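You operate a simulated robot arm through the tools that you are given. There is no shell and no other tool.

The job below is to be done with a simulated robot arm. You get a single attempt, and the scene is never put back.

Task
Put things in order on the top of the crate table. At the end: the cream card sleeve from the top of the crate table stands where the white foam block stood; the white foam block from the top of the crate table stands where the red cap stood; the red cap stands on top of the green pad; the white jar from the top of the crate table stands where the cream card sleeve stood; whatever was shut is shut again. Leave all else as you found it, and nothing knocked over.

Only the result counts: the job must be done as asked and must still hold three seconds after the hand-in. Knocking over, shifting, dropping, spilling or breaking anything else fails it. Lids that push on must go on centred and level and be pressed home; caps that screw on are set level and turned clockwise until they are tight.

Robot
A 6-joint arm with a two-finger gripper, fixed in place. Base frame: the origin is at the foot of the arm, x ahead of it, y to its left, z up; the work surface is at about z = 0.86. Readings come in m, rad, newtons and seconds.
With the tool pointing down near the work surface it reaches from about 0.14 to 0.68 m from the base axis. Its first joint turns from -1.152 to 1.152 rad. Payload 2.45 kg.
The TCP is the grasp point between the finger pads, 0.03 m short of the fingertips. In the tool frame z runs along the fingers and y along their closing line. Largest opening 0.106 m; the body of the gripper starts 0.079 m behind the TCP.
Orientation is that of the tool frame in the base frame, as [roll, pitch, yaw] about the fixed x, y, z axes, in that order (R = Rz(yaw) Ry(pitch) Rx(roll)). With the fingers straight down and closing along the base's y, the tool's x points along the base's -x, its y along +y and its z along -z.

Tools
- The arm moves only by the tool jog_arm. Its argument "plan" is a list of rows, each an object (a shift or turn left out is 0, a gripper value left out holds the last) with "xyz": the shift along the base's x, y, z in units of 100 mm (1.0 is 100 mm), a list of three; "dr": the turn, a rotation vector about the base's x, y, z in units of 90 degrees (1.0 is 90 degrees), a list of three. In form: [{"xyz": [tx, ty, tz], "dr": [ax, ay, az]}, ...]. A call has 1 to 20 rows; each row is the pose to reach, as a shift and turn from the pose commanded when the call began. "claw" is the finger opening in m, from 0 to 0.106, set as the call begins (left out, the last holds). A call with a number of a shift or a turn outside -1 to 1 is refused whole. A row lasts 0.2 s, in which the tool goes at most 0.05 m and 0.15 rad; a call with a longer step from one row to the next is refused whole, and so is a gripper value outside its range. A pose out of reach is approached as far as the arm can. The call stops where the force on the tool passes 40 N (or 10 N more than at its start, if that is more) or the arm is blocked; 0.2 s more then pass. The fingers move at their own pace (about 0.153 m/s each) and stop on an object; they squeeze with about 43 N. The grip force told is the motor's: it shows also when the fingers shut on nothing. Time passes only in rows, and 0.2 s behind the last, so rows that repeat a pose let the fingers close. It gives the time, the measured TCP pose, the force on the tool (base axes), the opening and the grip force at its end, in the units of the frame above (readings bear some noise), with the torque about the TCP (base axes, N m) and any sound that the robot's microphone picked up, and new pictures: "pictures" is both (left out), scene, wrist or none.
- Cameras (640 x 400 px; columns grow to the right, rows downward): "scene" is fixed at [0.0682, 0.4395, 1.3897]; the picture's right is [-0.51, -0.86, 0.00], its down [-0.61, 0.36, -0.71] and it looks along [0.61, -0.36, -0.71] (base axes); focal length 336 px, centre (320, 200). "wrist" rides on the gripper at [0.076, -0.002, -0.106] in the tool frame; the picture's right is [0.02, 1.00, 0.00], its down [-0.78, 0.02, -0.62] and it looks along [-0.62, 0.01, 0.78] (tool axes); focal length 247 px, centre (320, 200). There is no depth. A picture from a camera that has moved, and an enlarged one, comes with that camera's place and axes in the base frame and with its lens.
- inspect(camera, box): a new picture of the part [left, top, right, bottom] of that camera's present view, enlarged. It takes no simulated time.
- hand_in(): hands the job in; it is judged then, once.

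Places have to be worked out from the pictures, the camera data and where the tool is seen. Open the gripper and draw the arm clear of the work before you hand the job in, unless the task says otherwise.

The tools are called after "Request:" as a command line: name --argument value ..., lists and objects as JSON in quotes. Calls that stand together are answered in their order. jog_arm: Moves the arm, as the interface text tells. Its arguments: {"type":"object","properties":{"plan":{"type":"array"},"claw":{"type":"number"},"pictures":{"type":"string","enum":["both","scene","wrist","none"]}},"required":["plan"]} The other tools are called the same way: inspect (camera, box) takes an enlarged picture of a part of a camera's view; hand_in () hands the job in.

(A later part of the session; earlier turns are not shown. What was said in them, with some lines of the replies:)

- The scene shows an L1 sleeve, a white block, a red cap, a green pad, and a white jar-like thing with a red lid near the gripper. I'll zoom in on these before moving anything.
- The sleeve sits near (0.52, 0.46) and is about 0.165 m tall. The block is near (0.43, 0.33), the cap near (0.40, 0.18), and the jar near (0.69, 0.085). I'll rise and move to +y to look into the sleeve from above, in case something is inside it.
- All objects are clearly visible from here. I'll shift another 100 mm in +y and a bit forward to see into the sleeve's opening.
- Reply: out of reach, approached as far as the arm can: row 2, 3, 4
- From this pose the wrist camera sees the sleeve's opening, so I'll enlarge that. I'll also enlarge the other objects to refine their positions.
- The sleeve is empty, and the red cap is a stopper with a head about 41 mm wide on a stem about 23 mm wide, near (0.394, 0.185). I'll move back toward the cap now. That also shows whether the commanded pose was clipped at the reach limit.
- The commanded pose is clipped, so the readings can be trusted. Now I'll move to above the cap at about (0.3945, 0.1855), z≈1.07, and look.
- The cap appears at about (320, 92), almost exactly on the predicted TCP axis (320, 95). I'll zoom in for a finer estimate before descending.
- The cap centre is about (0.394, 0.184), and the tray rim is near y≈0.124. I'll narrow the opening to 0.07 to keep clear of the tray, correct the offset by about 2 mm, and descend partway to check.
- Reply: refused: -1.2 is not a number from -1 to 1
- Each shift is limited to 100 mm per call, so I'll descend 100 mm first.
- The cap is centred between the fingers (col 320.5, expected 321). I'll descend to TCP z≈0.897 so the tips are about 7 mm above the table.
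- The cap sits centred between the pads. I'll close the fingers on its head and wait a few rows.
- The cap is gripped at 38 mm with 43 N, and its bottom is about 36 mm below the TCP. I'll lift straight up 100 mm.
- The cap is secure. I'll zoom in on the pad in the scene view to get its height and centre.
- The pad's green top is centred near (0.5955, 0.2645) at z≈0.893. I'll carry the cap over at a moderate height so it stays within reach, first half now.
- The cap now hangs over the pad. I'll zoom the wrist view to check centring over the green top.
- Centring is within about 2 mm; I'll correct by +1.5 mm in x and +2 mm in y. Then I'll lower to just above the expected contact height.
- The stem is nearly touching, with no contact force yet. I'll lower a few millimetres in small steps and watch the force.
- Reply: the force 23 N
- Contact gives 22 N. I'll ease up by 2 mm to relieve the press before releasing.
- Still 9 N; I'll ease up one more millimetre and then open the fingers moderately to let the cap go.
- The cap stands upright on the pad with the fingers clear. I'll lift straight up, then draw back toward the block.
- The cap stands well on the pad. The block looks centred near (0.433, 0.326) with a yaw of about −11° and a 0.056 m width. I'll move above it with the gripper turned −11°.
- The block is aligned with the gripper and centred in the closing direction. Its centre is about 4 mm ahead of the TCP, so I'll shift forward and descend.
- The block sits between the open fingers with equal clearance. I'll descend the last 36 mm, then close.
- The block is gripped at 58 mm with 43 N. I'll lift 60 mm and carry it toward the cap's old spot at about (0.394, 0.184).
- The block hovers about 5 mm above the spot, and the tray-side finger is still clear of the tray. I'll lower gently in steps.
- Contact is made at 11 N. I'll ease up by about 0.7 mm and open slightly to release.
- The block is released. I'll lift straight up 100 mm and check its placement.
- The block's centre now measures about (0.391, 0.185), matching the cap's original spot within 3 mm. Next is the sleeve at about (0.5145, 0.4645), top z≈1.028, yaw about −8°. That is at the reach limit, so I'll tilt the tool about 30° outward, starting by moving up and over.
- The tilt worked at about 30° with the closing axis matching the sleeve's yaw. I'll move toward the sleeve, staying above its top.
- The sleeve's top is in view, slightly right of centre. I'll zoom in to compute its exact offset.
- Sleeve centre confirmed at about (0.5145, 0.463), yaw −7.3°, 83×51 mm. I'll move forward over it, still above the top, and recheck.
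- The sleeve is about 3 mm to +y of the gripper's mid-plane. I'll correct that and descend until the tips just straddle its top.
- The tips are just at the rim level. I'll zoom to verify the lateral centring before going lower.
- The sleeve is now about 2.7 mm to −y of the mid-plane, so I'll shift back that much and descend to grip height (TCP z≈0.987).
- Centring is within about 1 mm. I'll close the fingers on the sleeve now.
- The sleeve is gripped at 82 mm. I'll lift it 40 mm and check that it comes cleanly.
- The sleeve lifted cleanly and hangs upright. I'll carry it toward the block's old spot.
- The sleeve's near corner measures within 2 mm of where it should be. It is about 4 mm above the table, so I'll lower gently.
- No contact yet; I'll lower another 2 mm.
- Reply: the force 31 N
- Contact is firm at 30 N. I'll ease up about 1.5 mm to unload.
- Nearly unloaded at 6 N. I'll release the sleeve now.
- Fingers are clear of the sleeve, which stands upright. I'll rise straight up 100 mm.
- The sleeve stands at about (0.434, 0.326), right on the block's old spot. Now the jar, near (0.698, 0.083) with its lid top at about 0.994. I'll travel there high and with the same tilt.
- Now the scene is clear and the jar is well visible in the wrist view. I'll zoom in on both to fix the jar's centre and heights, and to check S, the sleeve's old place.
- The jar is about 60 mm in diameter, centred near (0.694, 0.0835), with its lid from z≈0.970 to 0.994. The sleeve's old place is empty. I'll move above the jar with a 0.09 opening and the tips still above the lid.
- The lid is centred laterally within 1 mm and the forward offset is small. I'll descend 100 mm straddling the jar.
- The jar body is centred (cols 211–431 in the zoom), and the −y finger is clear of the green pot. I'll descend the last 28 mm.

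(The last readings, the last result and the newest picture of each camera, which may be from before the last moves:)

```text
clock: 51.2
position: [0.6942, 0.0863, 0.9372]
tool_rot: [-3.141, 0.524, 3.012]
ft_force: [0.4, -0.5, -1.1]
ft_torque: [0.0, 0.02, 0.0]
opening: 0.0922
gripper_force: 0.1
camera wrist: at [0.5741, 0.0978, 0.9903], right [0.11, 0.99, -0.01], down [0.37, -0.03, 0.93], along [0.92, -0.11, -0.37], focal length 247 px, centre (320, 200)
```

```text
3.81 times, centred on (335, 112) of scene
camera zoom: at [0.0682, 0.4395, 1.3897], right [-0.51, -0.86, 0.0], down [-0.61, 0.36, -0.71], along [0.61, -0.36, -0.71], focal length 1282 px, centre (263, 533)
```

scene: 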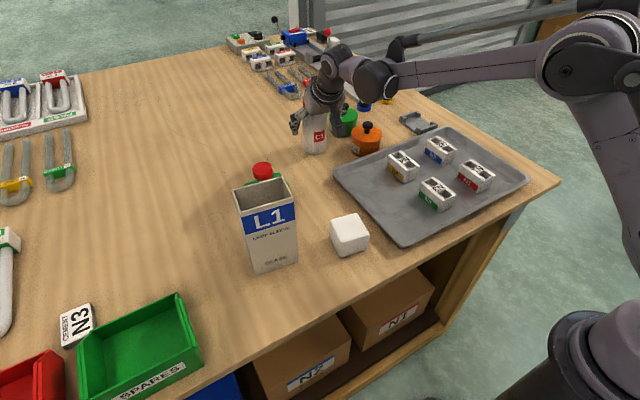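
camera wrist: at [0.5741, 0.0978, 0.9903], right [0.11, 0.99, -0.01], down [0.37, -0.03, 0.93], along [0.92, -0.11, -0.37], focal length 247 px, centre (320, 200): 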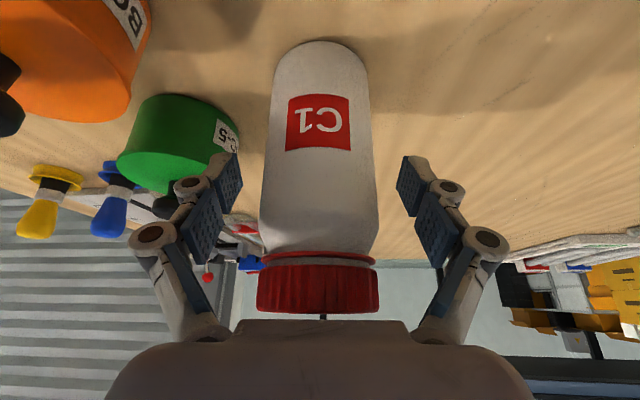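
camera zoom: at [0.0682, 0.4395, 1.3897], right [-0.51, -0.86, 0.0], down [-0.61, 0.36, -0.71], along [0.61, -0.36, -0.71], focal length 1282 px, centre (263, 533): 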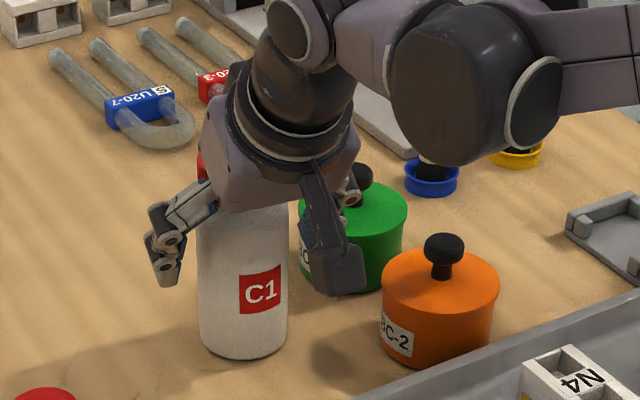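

The jar sits between the pads, clear of the lid. I'll close on the jar body.

Request:
jog_arm --plan '[{"xyz": [0, 0, 0]}, {"xyz": [0, 0, 0]}, {"xyz": [0, 0, 0]}]' --claw 0.055

```text
clock: 52.0
position: [0.6944, 0.0848, 0.9375]
tool_rot: [3.14, 0.526, 3.012]
ft_force: [-0.9, -0.4, 4.7]
ft_torque: [-0.09, 0.0, -0.01]
opening: 0.0584
gripper_force: 42.9
camera wrist: at [0.574, 0.0977, 0.9908], right [0.11, 0.99, -0.01], down [0.37, -0.03, 0.93], along [0.92, -0.11, -0.37], focal length 247 px, centre (320, 200)
```

scene: 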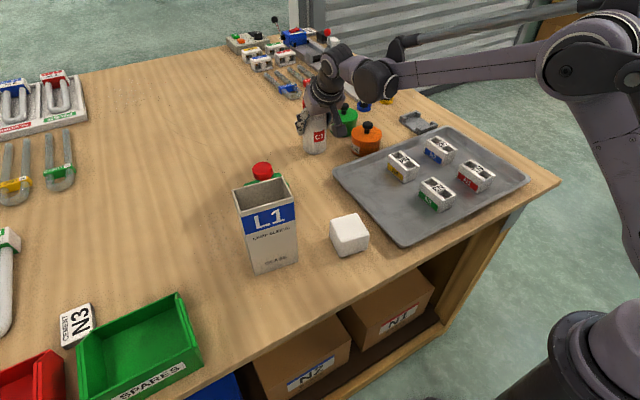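
wrist: 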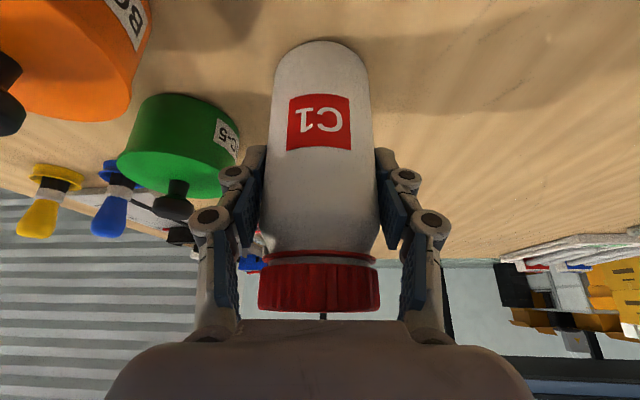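

The jar is gripped at 58 mm with 43 N. I'll lift straight up 100 mm, slowly at first.

Request:
jog_arm --plan '[{"xyz": [0, 0, 0.03]}, {"xyz": [0, 0, 0.1]}, {"xyz": [0, 0, 0.25]}, {"xyz": [0, 0, 0.45]}, {"xyz": [0, 0, 0.7]}, {"xyz": [0, 0, 0.9]}, {"xyz": [0, 0, 1.0]}, {"xyz": [0, 0, 1.0]}]'

Request:
inspect --camera "scene" --box '[250, 30, 410, 165]'

```text
clock: 53.8
position: [0.6937, 0.0851, 1.036]
tool_rot: [-3.141, 0.524, 3.011]
ft_force: [0.3, -0.6, -1.9]
ft_torque: [0.01, 0.01, -0.02]
opening: 0.0588
gripper_force: 43.4
camera wrist: at [0.5749, 0.0971, 1.0892], right [0.11, 0.99, -0.01], down [0.37, -0.03, 0.93], along [0.92, -0.11, -0.37], focal length 247 px, centre (320, 200)
```

scene: 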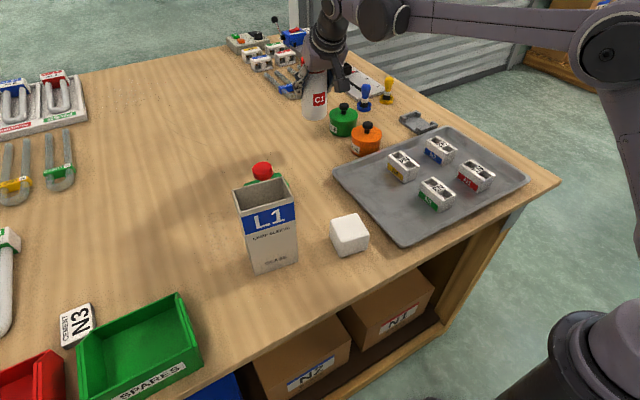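
wrist: 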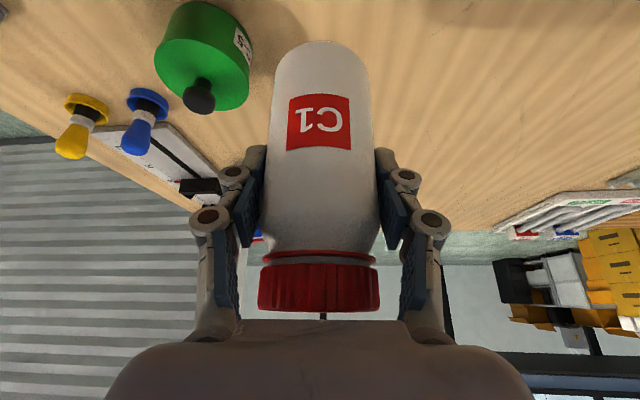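

```text
2.96 times, centred on (330, 98) of scene
camera zoom: at [0.0682, 0.4395, 1.3897], right [-0.51, -0.86, 0.0], down [-0.61, 0.36, -0.71], along [0.61, -0.36, -0.71], focal length 997 px, centre (290, 504)
```

zoom: 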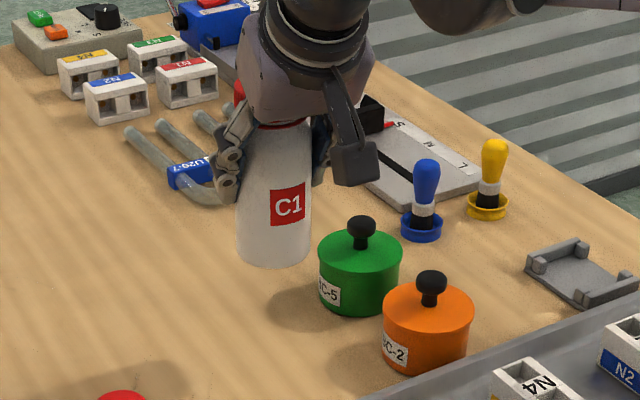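

The jar hangs upright in the grip. I'll rise another 30 mm to clear the cap on the pad, then start carrying toward +y, bulging outward to stay away from the sleeve.

Request:
jog_arm --plan '[{"xyz": [0, 0, 0.15]}, {"xyz": [0, 0, 0.3]}, {"xyz": [-0.08, 0.25, 0.3]}, {"xyz": [-0.17, 0.5, 0.3]}, {"xyz": [-0.25, 0.75, 0.3]}, {"xyz": [-0.335, 1.0, 0.3]}, {"xyz": [-0.335, 1.0, 0.3]}]' --pictures "none"

Request:
jog_arm --plan '[{"xyz": [-0.08, 0.25, 0]}, {"xyz": [-0.17, 0.5, 0]}, {"xyz": [-0.26, 0.75, 0]}, {"xyz": [-0.35, 1.0, 0]}, {"xyz": [-0.35, 1.0, 0]}]'

```text
clock: 55.4
position: [0.6601, 0.1835, 1.0678]
tool_rot: [3.141, 0.523, 3.013]
ft_force: [-0.3, 0.0, -2.4]
ft_torque: [-0.01, 0.01, 0.01]
opening: 0.0587
gripper_force: 43.3
```

```text
clock: 56.6
position: [0.6242, 0.2855, 1.0676]
tool_rot: [-3.141, 0.525, 3.013]
ft_force: [0.2, 1.1, -1.5]
ft_torque: [-0.02, -0.03, -0.01]
opening: 0.0586
gripper_force: 42.8
camera wrist: at [0.5056, 0.2973, 1.1205], right [0.11, 0.99, -0.01], down [0.37, -0.03, 0.93], along [0.92, -0.11, -0.37], focal length 247 px, centre (320, 200)
```

scene: 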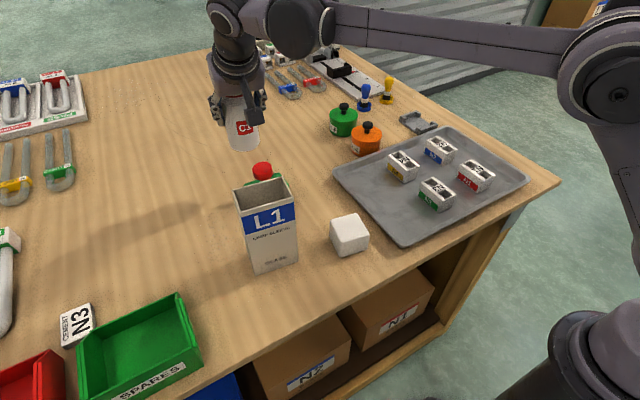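
wrist: 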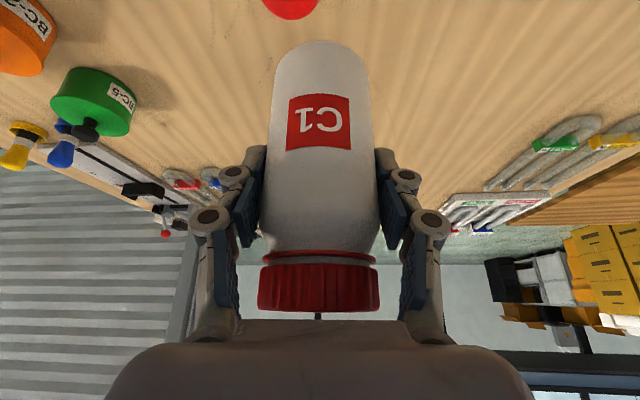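

All clear so far. I'll continue to (0.575, 0.385) and then to above the sleeve's old place.

Request:
jog_arm --plan '[{"xyz": [-0.12, 0.25, 0]}, {"xyz": [-0.24, 0.5, 0]}, {"xyz": [-0.37, 0.75, 0]}, {"xyz": [-0.5, 1.0, 0]}, {"xyz": [-0.5, 1.0, 0]}]'

Request:
jog_arm --plan '[{"xyz": [-0.2, 0.26, 0]}, {"xyz": [-0.4, 0.52, 0]}, {"xyz": [-0.6, 0.785, 0]}, {"xyz": [-0.6, 0.785, 0]}, {"xyz": [-0.6, 0.785, 0]}]'

```text
clock: 57.8
position: [0.5739, 0.3847, 1.0682]
tool_rot: [3.141, 0.525, 3.011]
ft_force: [-0.3, -0.1, -2.5]
ft_torque: [-0.01, -0.01, 0.01]
opening: 0.0586
gripper_force: 43.3
camera wrist: at [0.4548, 0.3976, 1.1214], right [0.11, 0.99, -0.01], down [0.37, -0.03, 0.93], along [0.92, -0.11, -0.37], focal length 247 px, centre (320, 200)
```

scene: 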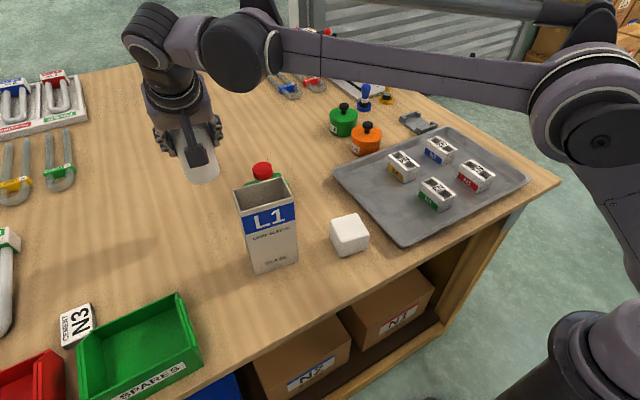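
wrist: 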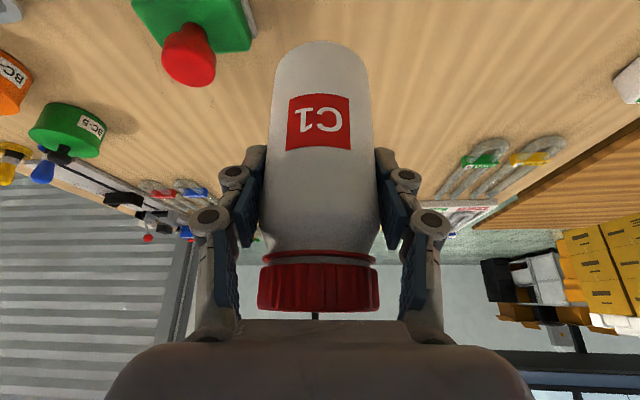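

```text
clock: 59.0
position: [0.515, 0.463, 1.0674]
tool_rot: [3.141, 0.524, 3.011]
ft_force: [1.0, -0.2, -1.8]
ft_torque: [0.0, 0.01, -0.02]
opening: 0.0585
gripper_force: 43.1
camera wrist: at [0.3953, 0.4756, 1.1203], right [0.11, 0.99, -0.01], down [0.37, -0.03, 0.93], along [0.92, -0.11, -0.37], focal length 247 px, centre (320, 200)
```

scene: 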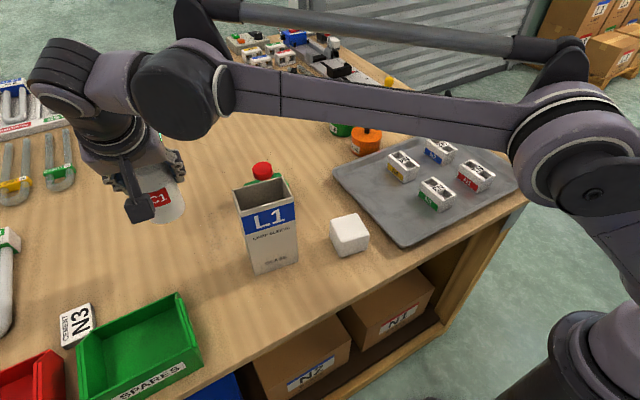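
wrist: 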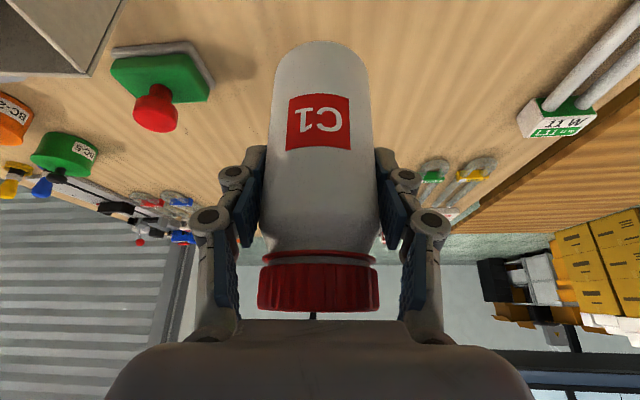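

The jar is above the sleeve's old place at TCP (0.515, 0.463). The forearm and wrist stay well clear of the standing sleeve, so I'll descend 100 mm.

Request:
jog_arm --plan '[{"xyz": [0, 0, -0.2]}, {"xyz": [0, 0, -0.45]}, {"xyz": [0, 0, -0.7]}, {"xyz": [0, 0, -0.9]}, {"xyz": [0, 0, -1.0]}, {"xyz": [0, 0, -1.0]}]'

Request:
inspect --camera "scene" --box '[80, 130, 320, 290]'

```text
clock: 60.4
position: [0.5147, 0.4637, 0.9667]
tool_rot: [-3.141, 0.524, 3.011]
ft_force: [-0.3, 0.0, -1.3]
ft_torque: [-0.01, 0.02, -0.01]
opening: 0.0586
gripper_force: 43.1
camera wrist: at [0.396, 0.4767, 1.0194], right [0.11, 0.99, -0.01], down [0.37, -0.03, 0.93], along [0.92, -0.11, -0.37], focal length 247 px, centre (320, 200)
```

scene: 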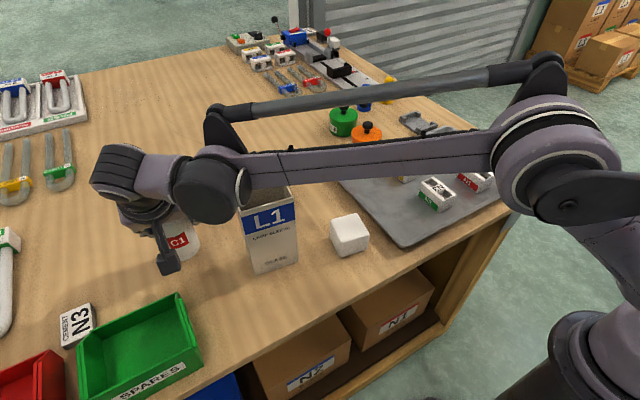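
wrist: 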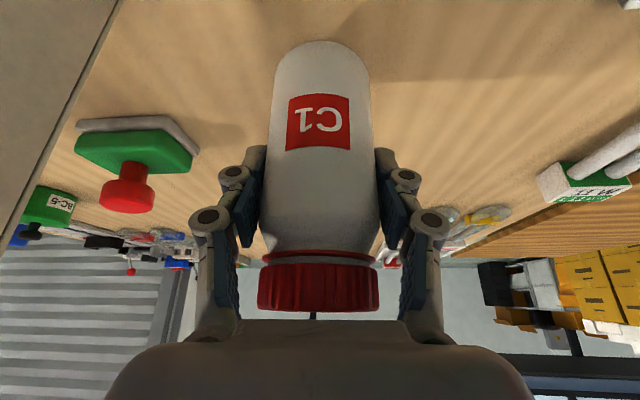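

```text
2.50 times, centred on (200, 210) of scene
camera zoom: at [0.0682, 0.4395, 1.3897], right [-0.51, -0.86, 0.0], down [-0.61, 0.36, -0.71], along [0.61, -0.36, -0.71], focal length 841 px, centre (620, 175)
```

zoom: 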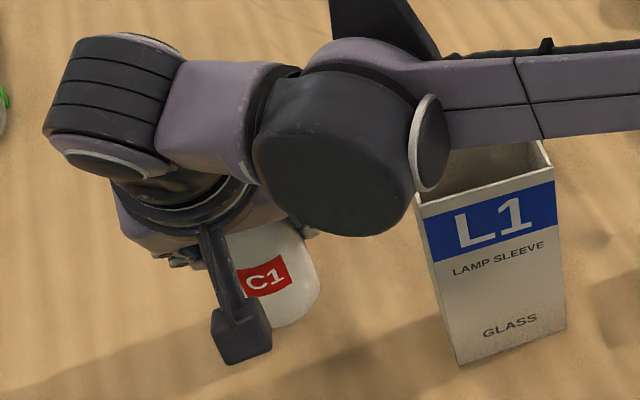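

Everything is clear: the forearm passes beside and well above the sleeve, and the jar's position projects where expected. I'll lower to about 3 mm above the table.

Request:
jog_arm --plan '[{"xyz": [0, 0, -0.12]}, {"xyz": [0, 0, -0.22]}, {"xyz": [0, 0, -0.27]}, {"xyz": [0, 0, -0.27]}]'

Request:
inspect --camera "scene" --box '[120, 180, 300, 290]'

```text
clock: 61.4
position: [0.5156, 0.465, 0.9393]
tool_rot: [-3.141, 0.524, 3.012]
ft_force: [0.4, -0.6, -1.9]
ft_torque: [0.02, -0.01, 0.01]
opening: 0.0587
gripper_force: 43.0
camera wrist: at [0.396, 0.4765, 0.9932], right [0.11, 0.99, -0.01], down [0.37, -0.03, 0.93], along [0.92, -0.11, -0.37], focal length 247 px, centre (320, 200)
```

scene: 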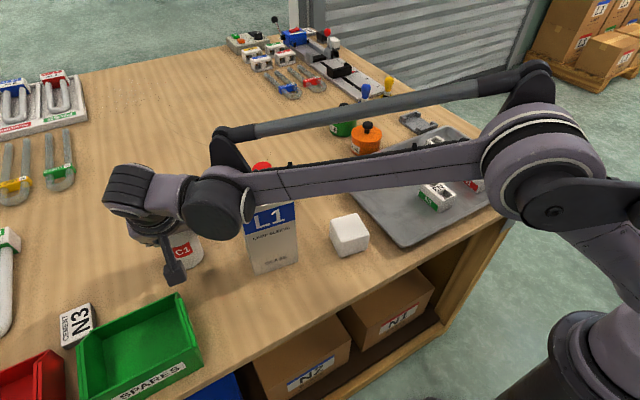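
wrist: 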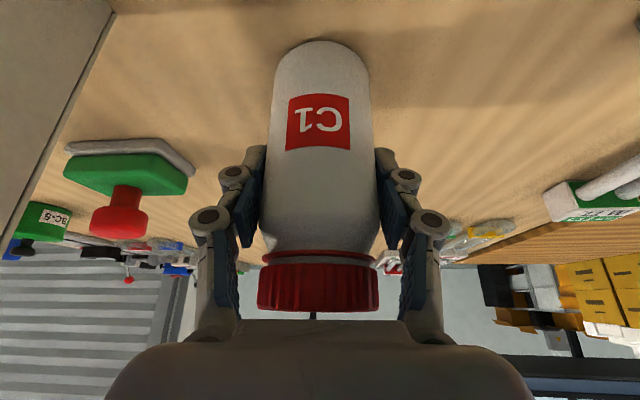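

```text
3.56 times, centred on (210, 235) of scene
camera zoom: at [0.0682, 0.4395, 1.3897], right [-0.51, -0.86, 0.0], down [-0.61, 0.36, -0.71], along [0.61, -0.36, -0.71], focal length 1196 px, centre (711, 76)
```

zoom: 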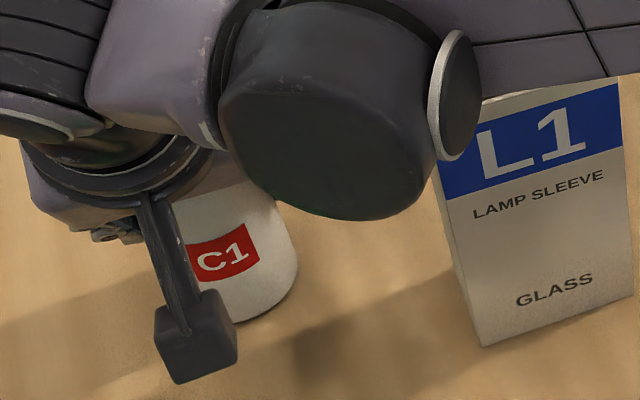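

The jar's base measures about 4–5 mm ahead of target in x. I'll shift −4 mm in x and lower the final few millimetres gently.

Request:
jog_arm --plan '[{"xyz": [-0.04, 0, 0]}, {"xyz": [-0.04, 0, -0.01]}, {"xyz": [-0.04, 0, -0.02]}, {"xyz": [-0.04, 0, -0.025]}, {"xyz": [-0.04, 0, -0.025]}]' --pictures "none"

```text
clock: 62.6
position: [0.512, 0.4631, 0.9382]
tool_rot: [3.141, 0.525, 3.011]
ft_force: [-1.3, -0.5, 1.2]
ft_torque: [-0.09, 0.04, -0.05]
opening: 0.0588
gripper_force: 43.0
```

Contact is just starting (force went from −1.9 to +1.2 N). I'll lower another 0.7 mm to seat it.

Request:
jog_arm --plan '[{"xyz": [0, 0, -0.007]}, {"xyz": [0, 0, -0.007]}]' --pictures "none"

```text
clock: 63.2
position: [0.5115, 0.4647, 0.9372]
tool_rot: [-3.14, 0.525, 3.013]
ft_force: [-3.1, -2.9, 8.3]
ft_torque: [-0.37, 0.2, -0.07]
opening: 0.0586
gripper_force: 42.9
```

The jar is seated with 8 N. I'll ease up half a millimetre and open to 0.09.

Request:
jog_arm --plan '[{"xyz": [0, 0, 0.005]}, {"xyz": [0, 0, 0.005]}]' --pictures "none"

Request:
jog_arm --plan '[{"xyz": [0, 0, 0]}, {"xyz": [0, 0, 0]}, {"xyz": [0, 0, 0]}]' --claw 0.095

```text
clock: 63.8
position: [0.5107, 0.4641, 0.9378]
tool_rot: [-3.14, 0.527, 3.013]
ft_force: [-2.1, -0.5, 11.1]
ft_torque: [-0.35, 0.15, -0.04]
opening: 0.0589
gripper_force: 42.9
```

```text
clock: 64.6
position: [0.5122, 0.4635, 0.9379]
tool_rot: [-3.141, 0.523, 3.012]
ft_force: [-0.3, 0.7, -0.4]
ft_torque: [-0.01, -0.01, 0.01]
opening: 0.095
gripper_force: 0.1
camera wrist: at [0.3924, 0.4761, 0.9905], right [0.11, 0.99, -0.01], down [0.37, -0.03, 0.93], along [0.92, -0.11, -0.37], focal length 247 px, centre (320, 200)
```

scene: 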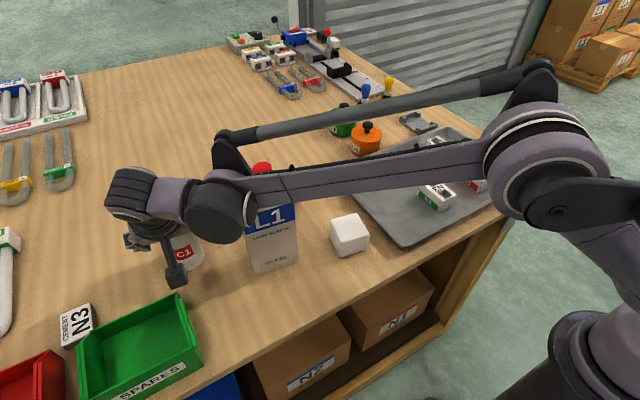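
wrist: 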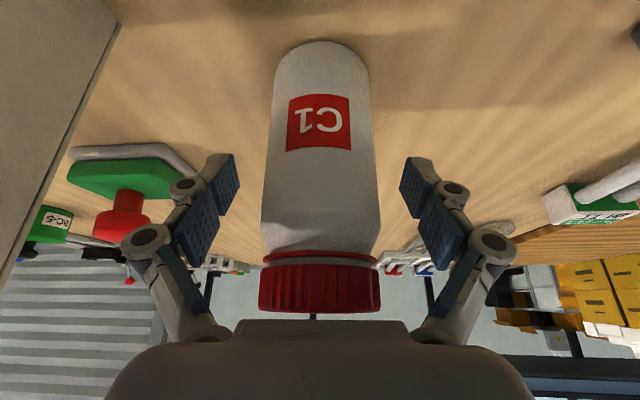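

The jar stands upright and the fingers are open. I'll lift straight up clear of the lid.

Request:
jog_arm --plan '[{"xyz": [0, 0, 0.1]}, {"xyz": [0, 0, 0.35]}, {"xyz": [0, 0, 0.65]}, {"xyz": [0, 0, 0.9]}, {"xyz": [0, 0, 1.0]}, {"xyz": [0, 0, 1.0]}]'

Request:
jog_arm --plan '[{"xyz": [0, 0, 0.3]}, {"xyz": [-0.15, 0, 0.5]}, {"xyz": [-0.4, 0, 0.6]}, {"xyz": [-0.7, -0.1, 0.6]}, {"xyz": [-1.0, -0.3, 0.6]}, {"xyz": [-1.0, -0.3, 0.6]}]'

```text
clock: 66.0
position: [0.5111, 0.4632, 1.0392]
tool_rot: [3.141, 0.524, 3.012]
ft_force: [-0.1, 0.7, 0.7]
ft_torque: [-0.03, -0.01, -0.01]
opening: 0.0951
gripper_force: 0.0
camera wrist: at [0.3925, 0.4755, 1.0918], right [0.11, 0.99, -0.01], down [0.37, -0.03, 0.93], along [0.92, -0.11, -0.37], focal length 247 px, centre (320, 200)
```

scene: 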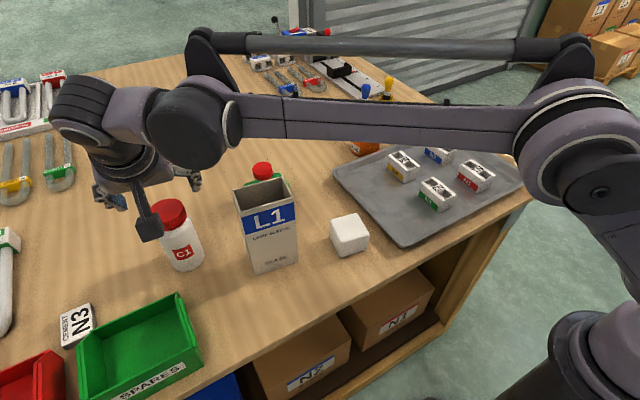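
wrist: 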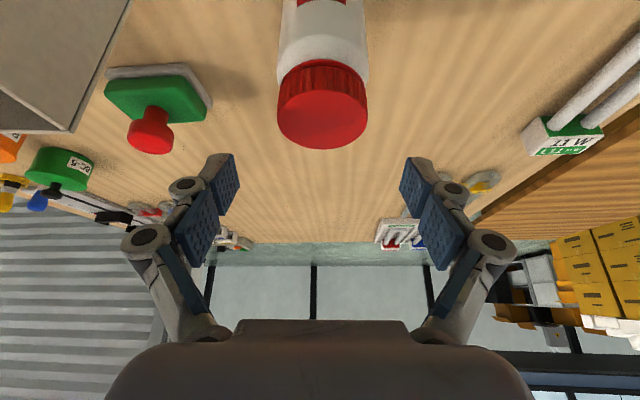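

```text
clock: 67.4
position: [0.4129, 0.4324, 1.0969]
tool_rot: [-3.141, 0.524, 3.012]
ft_force: [-0.6, -0.8, -0.4]
ft_torque: [-0.01, 0.0, 0.02]
opening: 0.0951
gripper_force: 0.1
camera wrist: at [0.2929, 0.4455, 1.1509], right [0.11, 0.99, -0.01], down [0.37, -0.03, 0.93], along [0.92, -0.11, -0.37], focal length 247 px, centre (320, 200)
```

scene: 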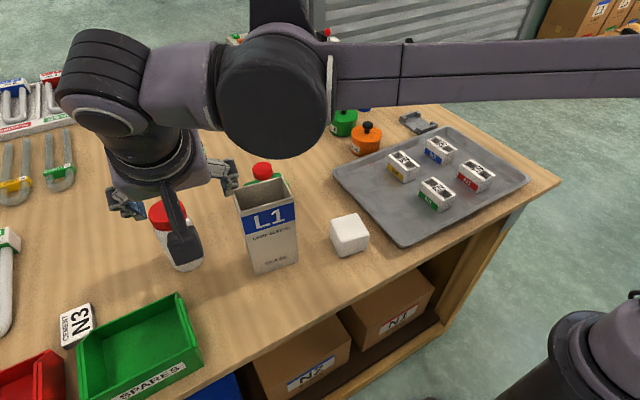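
wrist: 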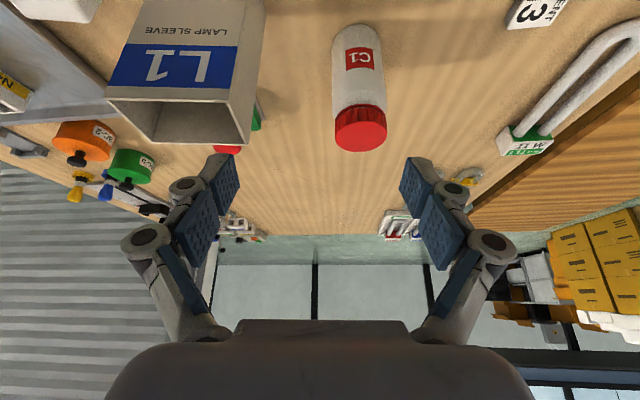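

All objects stand. I'll rise and retreat toward the arm's base, untilting the tool so the scene camera can see everything.

Request:
jog_arm --plan '[{"xyz": [-0.1, 0, 0.3]}, {"xyz": [-0.3, 0, 0.6], "dr": [0.011, 0.08, 0]}, {"xyz": [-0.5, -0.2, 0.8], "dr": [0.022, 0.16, 0]}, {"xyz": [-0.6, -0.5, 0.9], "dr": [0.033, 0.24, 0]}, {"xyz": [-0.7, -0.8, 0.9], "dr": [0.043, 0.33, 0]}, {"xyz": [-0.7, -1.0, 0.9], "dr": [0.043, 0.33, 0]}, {"xyz": [-0.7, -1.0, 0.9], "dr": [0.043, 0.33, 0]}]' --pictures "none"

Request:
jog_arm --plan '[{"xyz": [0, -0.35, 0]}, {"xyz": [0, -0.7, 0]}, {"xyz": [0, -1.0, 0]}, {"xyz": [0, -1.0, 0]}]' --claw 0.106

```text
clock: 69.0
position: [0.3421, 0.3318, 1.1883]
tool_rot: [-3.141, 0.001, 3.015]
ft_force: [0.5, 1.1, -0.5]
ft_torque: [0.04, 0.0, 0.0]
opening: 0.095
gripper_force: 0.0
```

```text
clock: 70.0
position: [0.3423, 0.2333, 1.1868]
tool_rot: [-3.141, 0.002, 3.012]
ft_force: [0.7, -0.4, 0.1]
ft_torque: [0.04, -0.01, -0.02]
opening: 0.1061
gripper_force: 0.1
camera wrist: at [0.2656, 0.2397, 1.2918], right [0.11, 0.99, 0.0], down [0.78, -0.08, 0.62], along [0.62, -0.07, -0.78], focal length 247 px, centre (320, 200)
```

scene: 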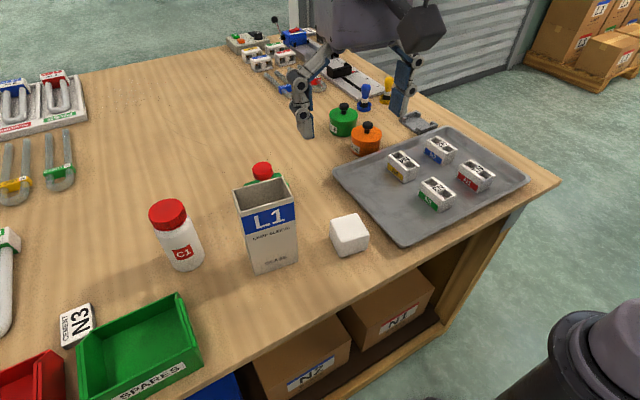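
wrist: 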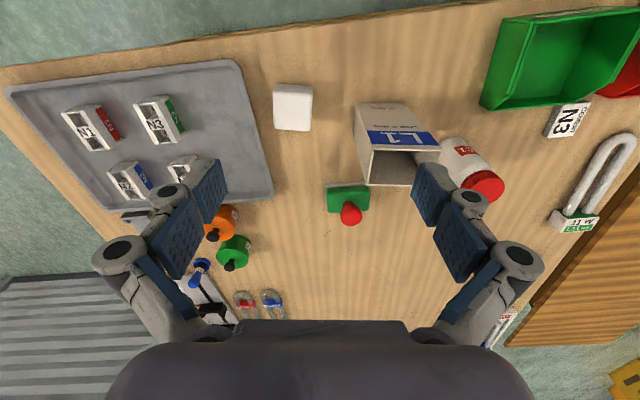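

The whole table is in view now. I'll zoom in to verify each item's final placement.

Request:
inspect --camera "scene" --box '[130, 180, 320, 290]'

Request:
inspect --camera "scene" --box '[225, 150, 305, 220]'

Request:
inspect --camera "wrist" --box '[260, 70, 520, 240]'

```text
3.37 times, centred on (225, 235) of scene
camera zoom: at [0.0682, 0.4395, 1.3897], right [-0.51, -0.86, 0.0], down [-0.61, 0.36, -0.71], along [0.61, -0.36, -0.71], focal length 1133 px, centre (640, 82)
```

zoom: 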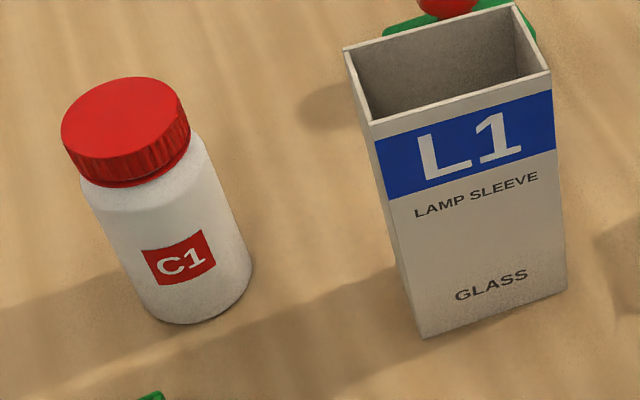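

```text
5.71 times, centred on (265, 185) of scene
camera zoom: at [0.0682, 0.4395, 1.3897], right [-0.51, -0.86, 0.0], down [-0.61, 0.36, -0.71], along [0.61, -0.36, -0.71], focal length 1922 px, centre (634, 286)
```

zoom: 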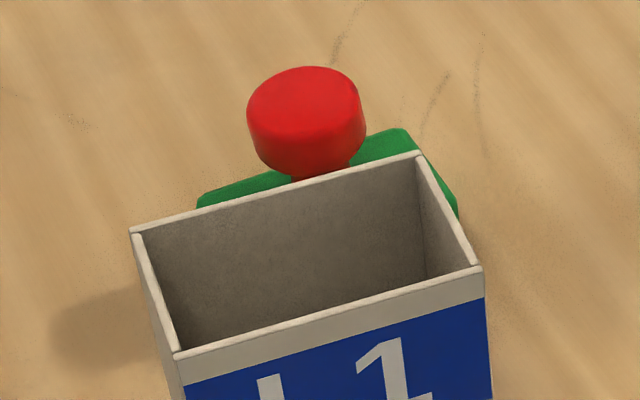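

```text
2.35 times, centred on (390, 155) of wrist
camera zoom: at [0.2656, 0.2397, 1.2918], right [0.11, 0.99, 0.0], down [0.78, -0.08, 0.62], along [0.62, -0.07, -0.78], focal length 581 px, centre (155, 306)
```

zoom: 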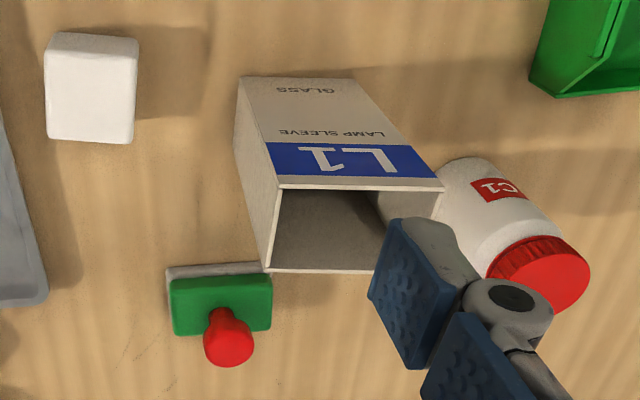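

Final checks: the jar's base is at about (0.514, 0.463), where the sleeve was, and its lid is on. The sleeve is at the block's spot, the block is at the cap's spot, and the cap is upright on the pad. The gripper is open and clear, so I'm handing in.

Request:
hand_in

```text
The job is handed in.
```

The job is handed in, and all four items are where you asked, within about 5 mm by my camera estimates:

- **Red cap:** stands upright on top of the green pad.
- **White foam block:** stands where the red cap was, at about (0.391, 0.185).
- **Cream card sleeve:** stands where the foam block was, at about (0.434, 0.326). It was empty when I looked inside before moving it.
- **White jar:** stands where the sleeve was, at about (0.514, 0.463). Its lid stayed on the whole time; I opened nothing.

In the last pictures nothing was knocked over or visibly out of place. The gripper was open and clear of the work when I handed in.
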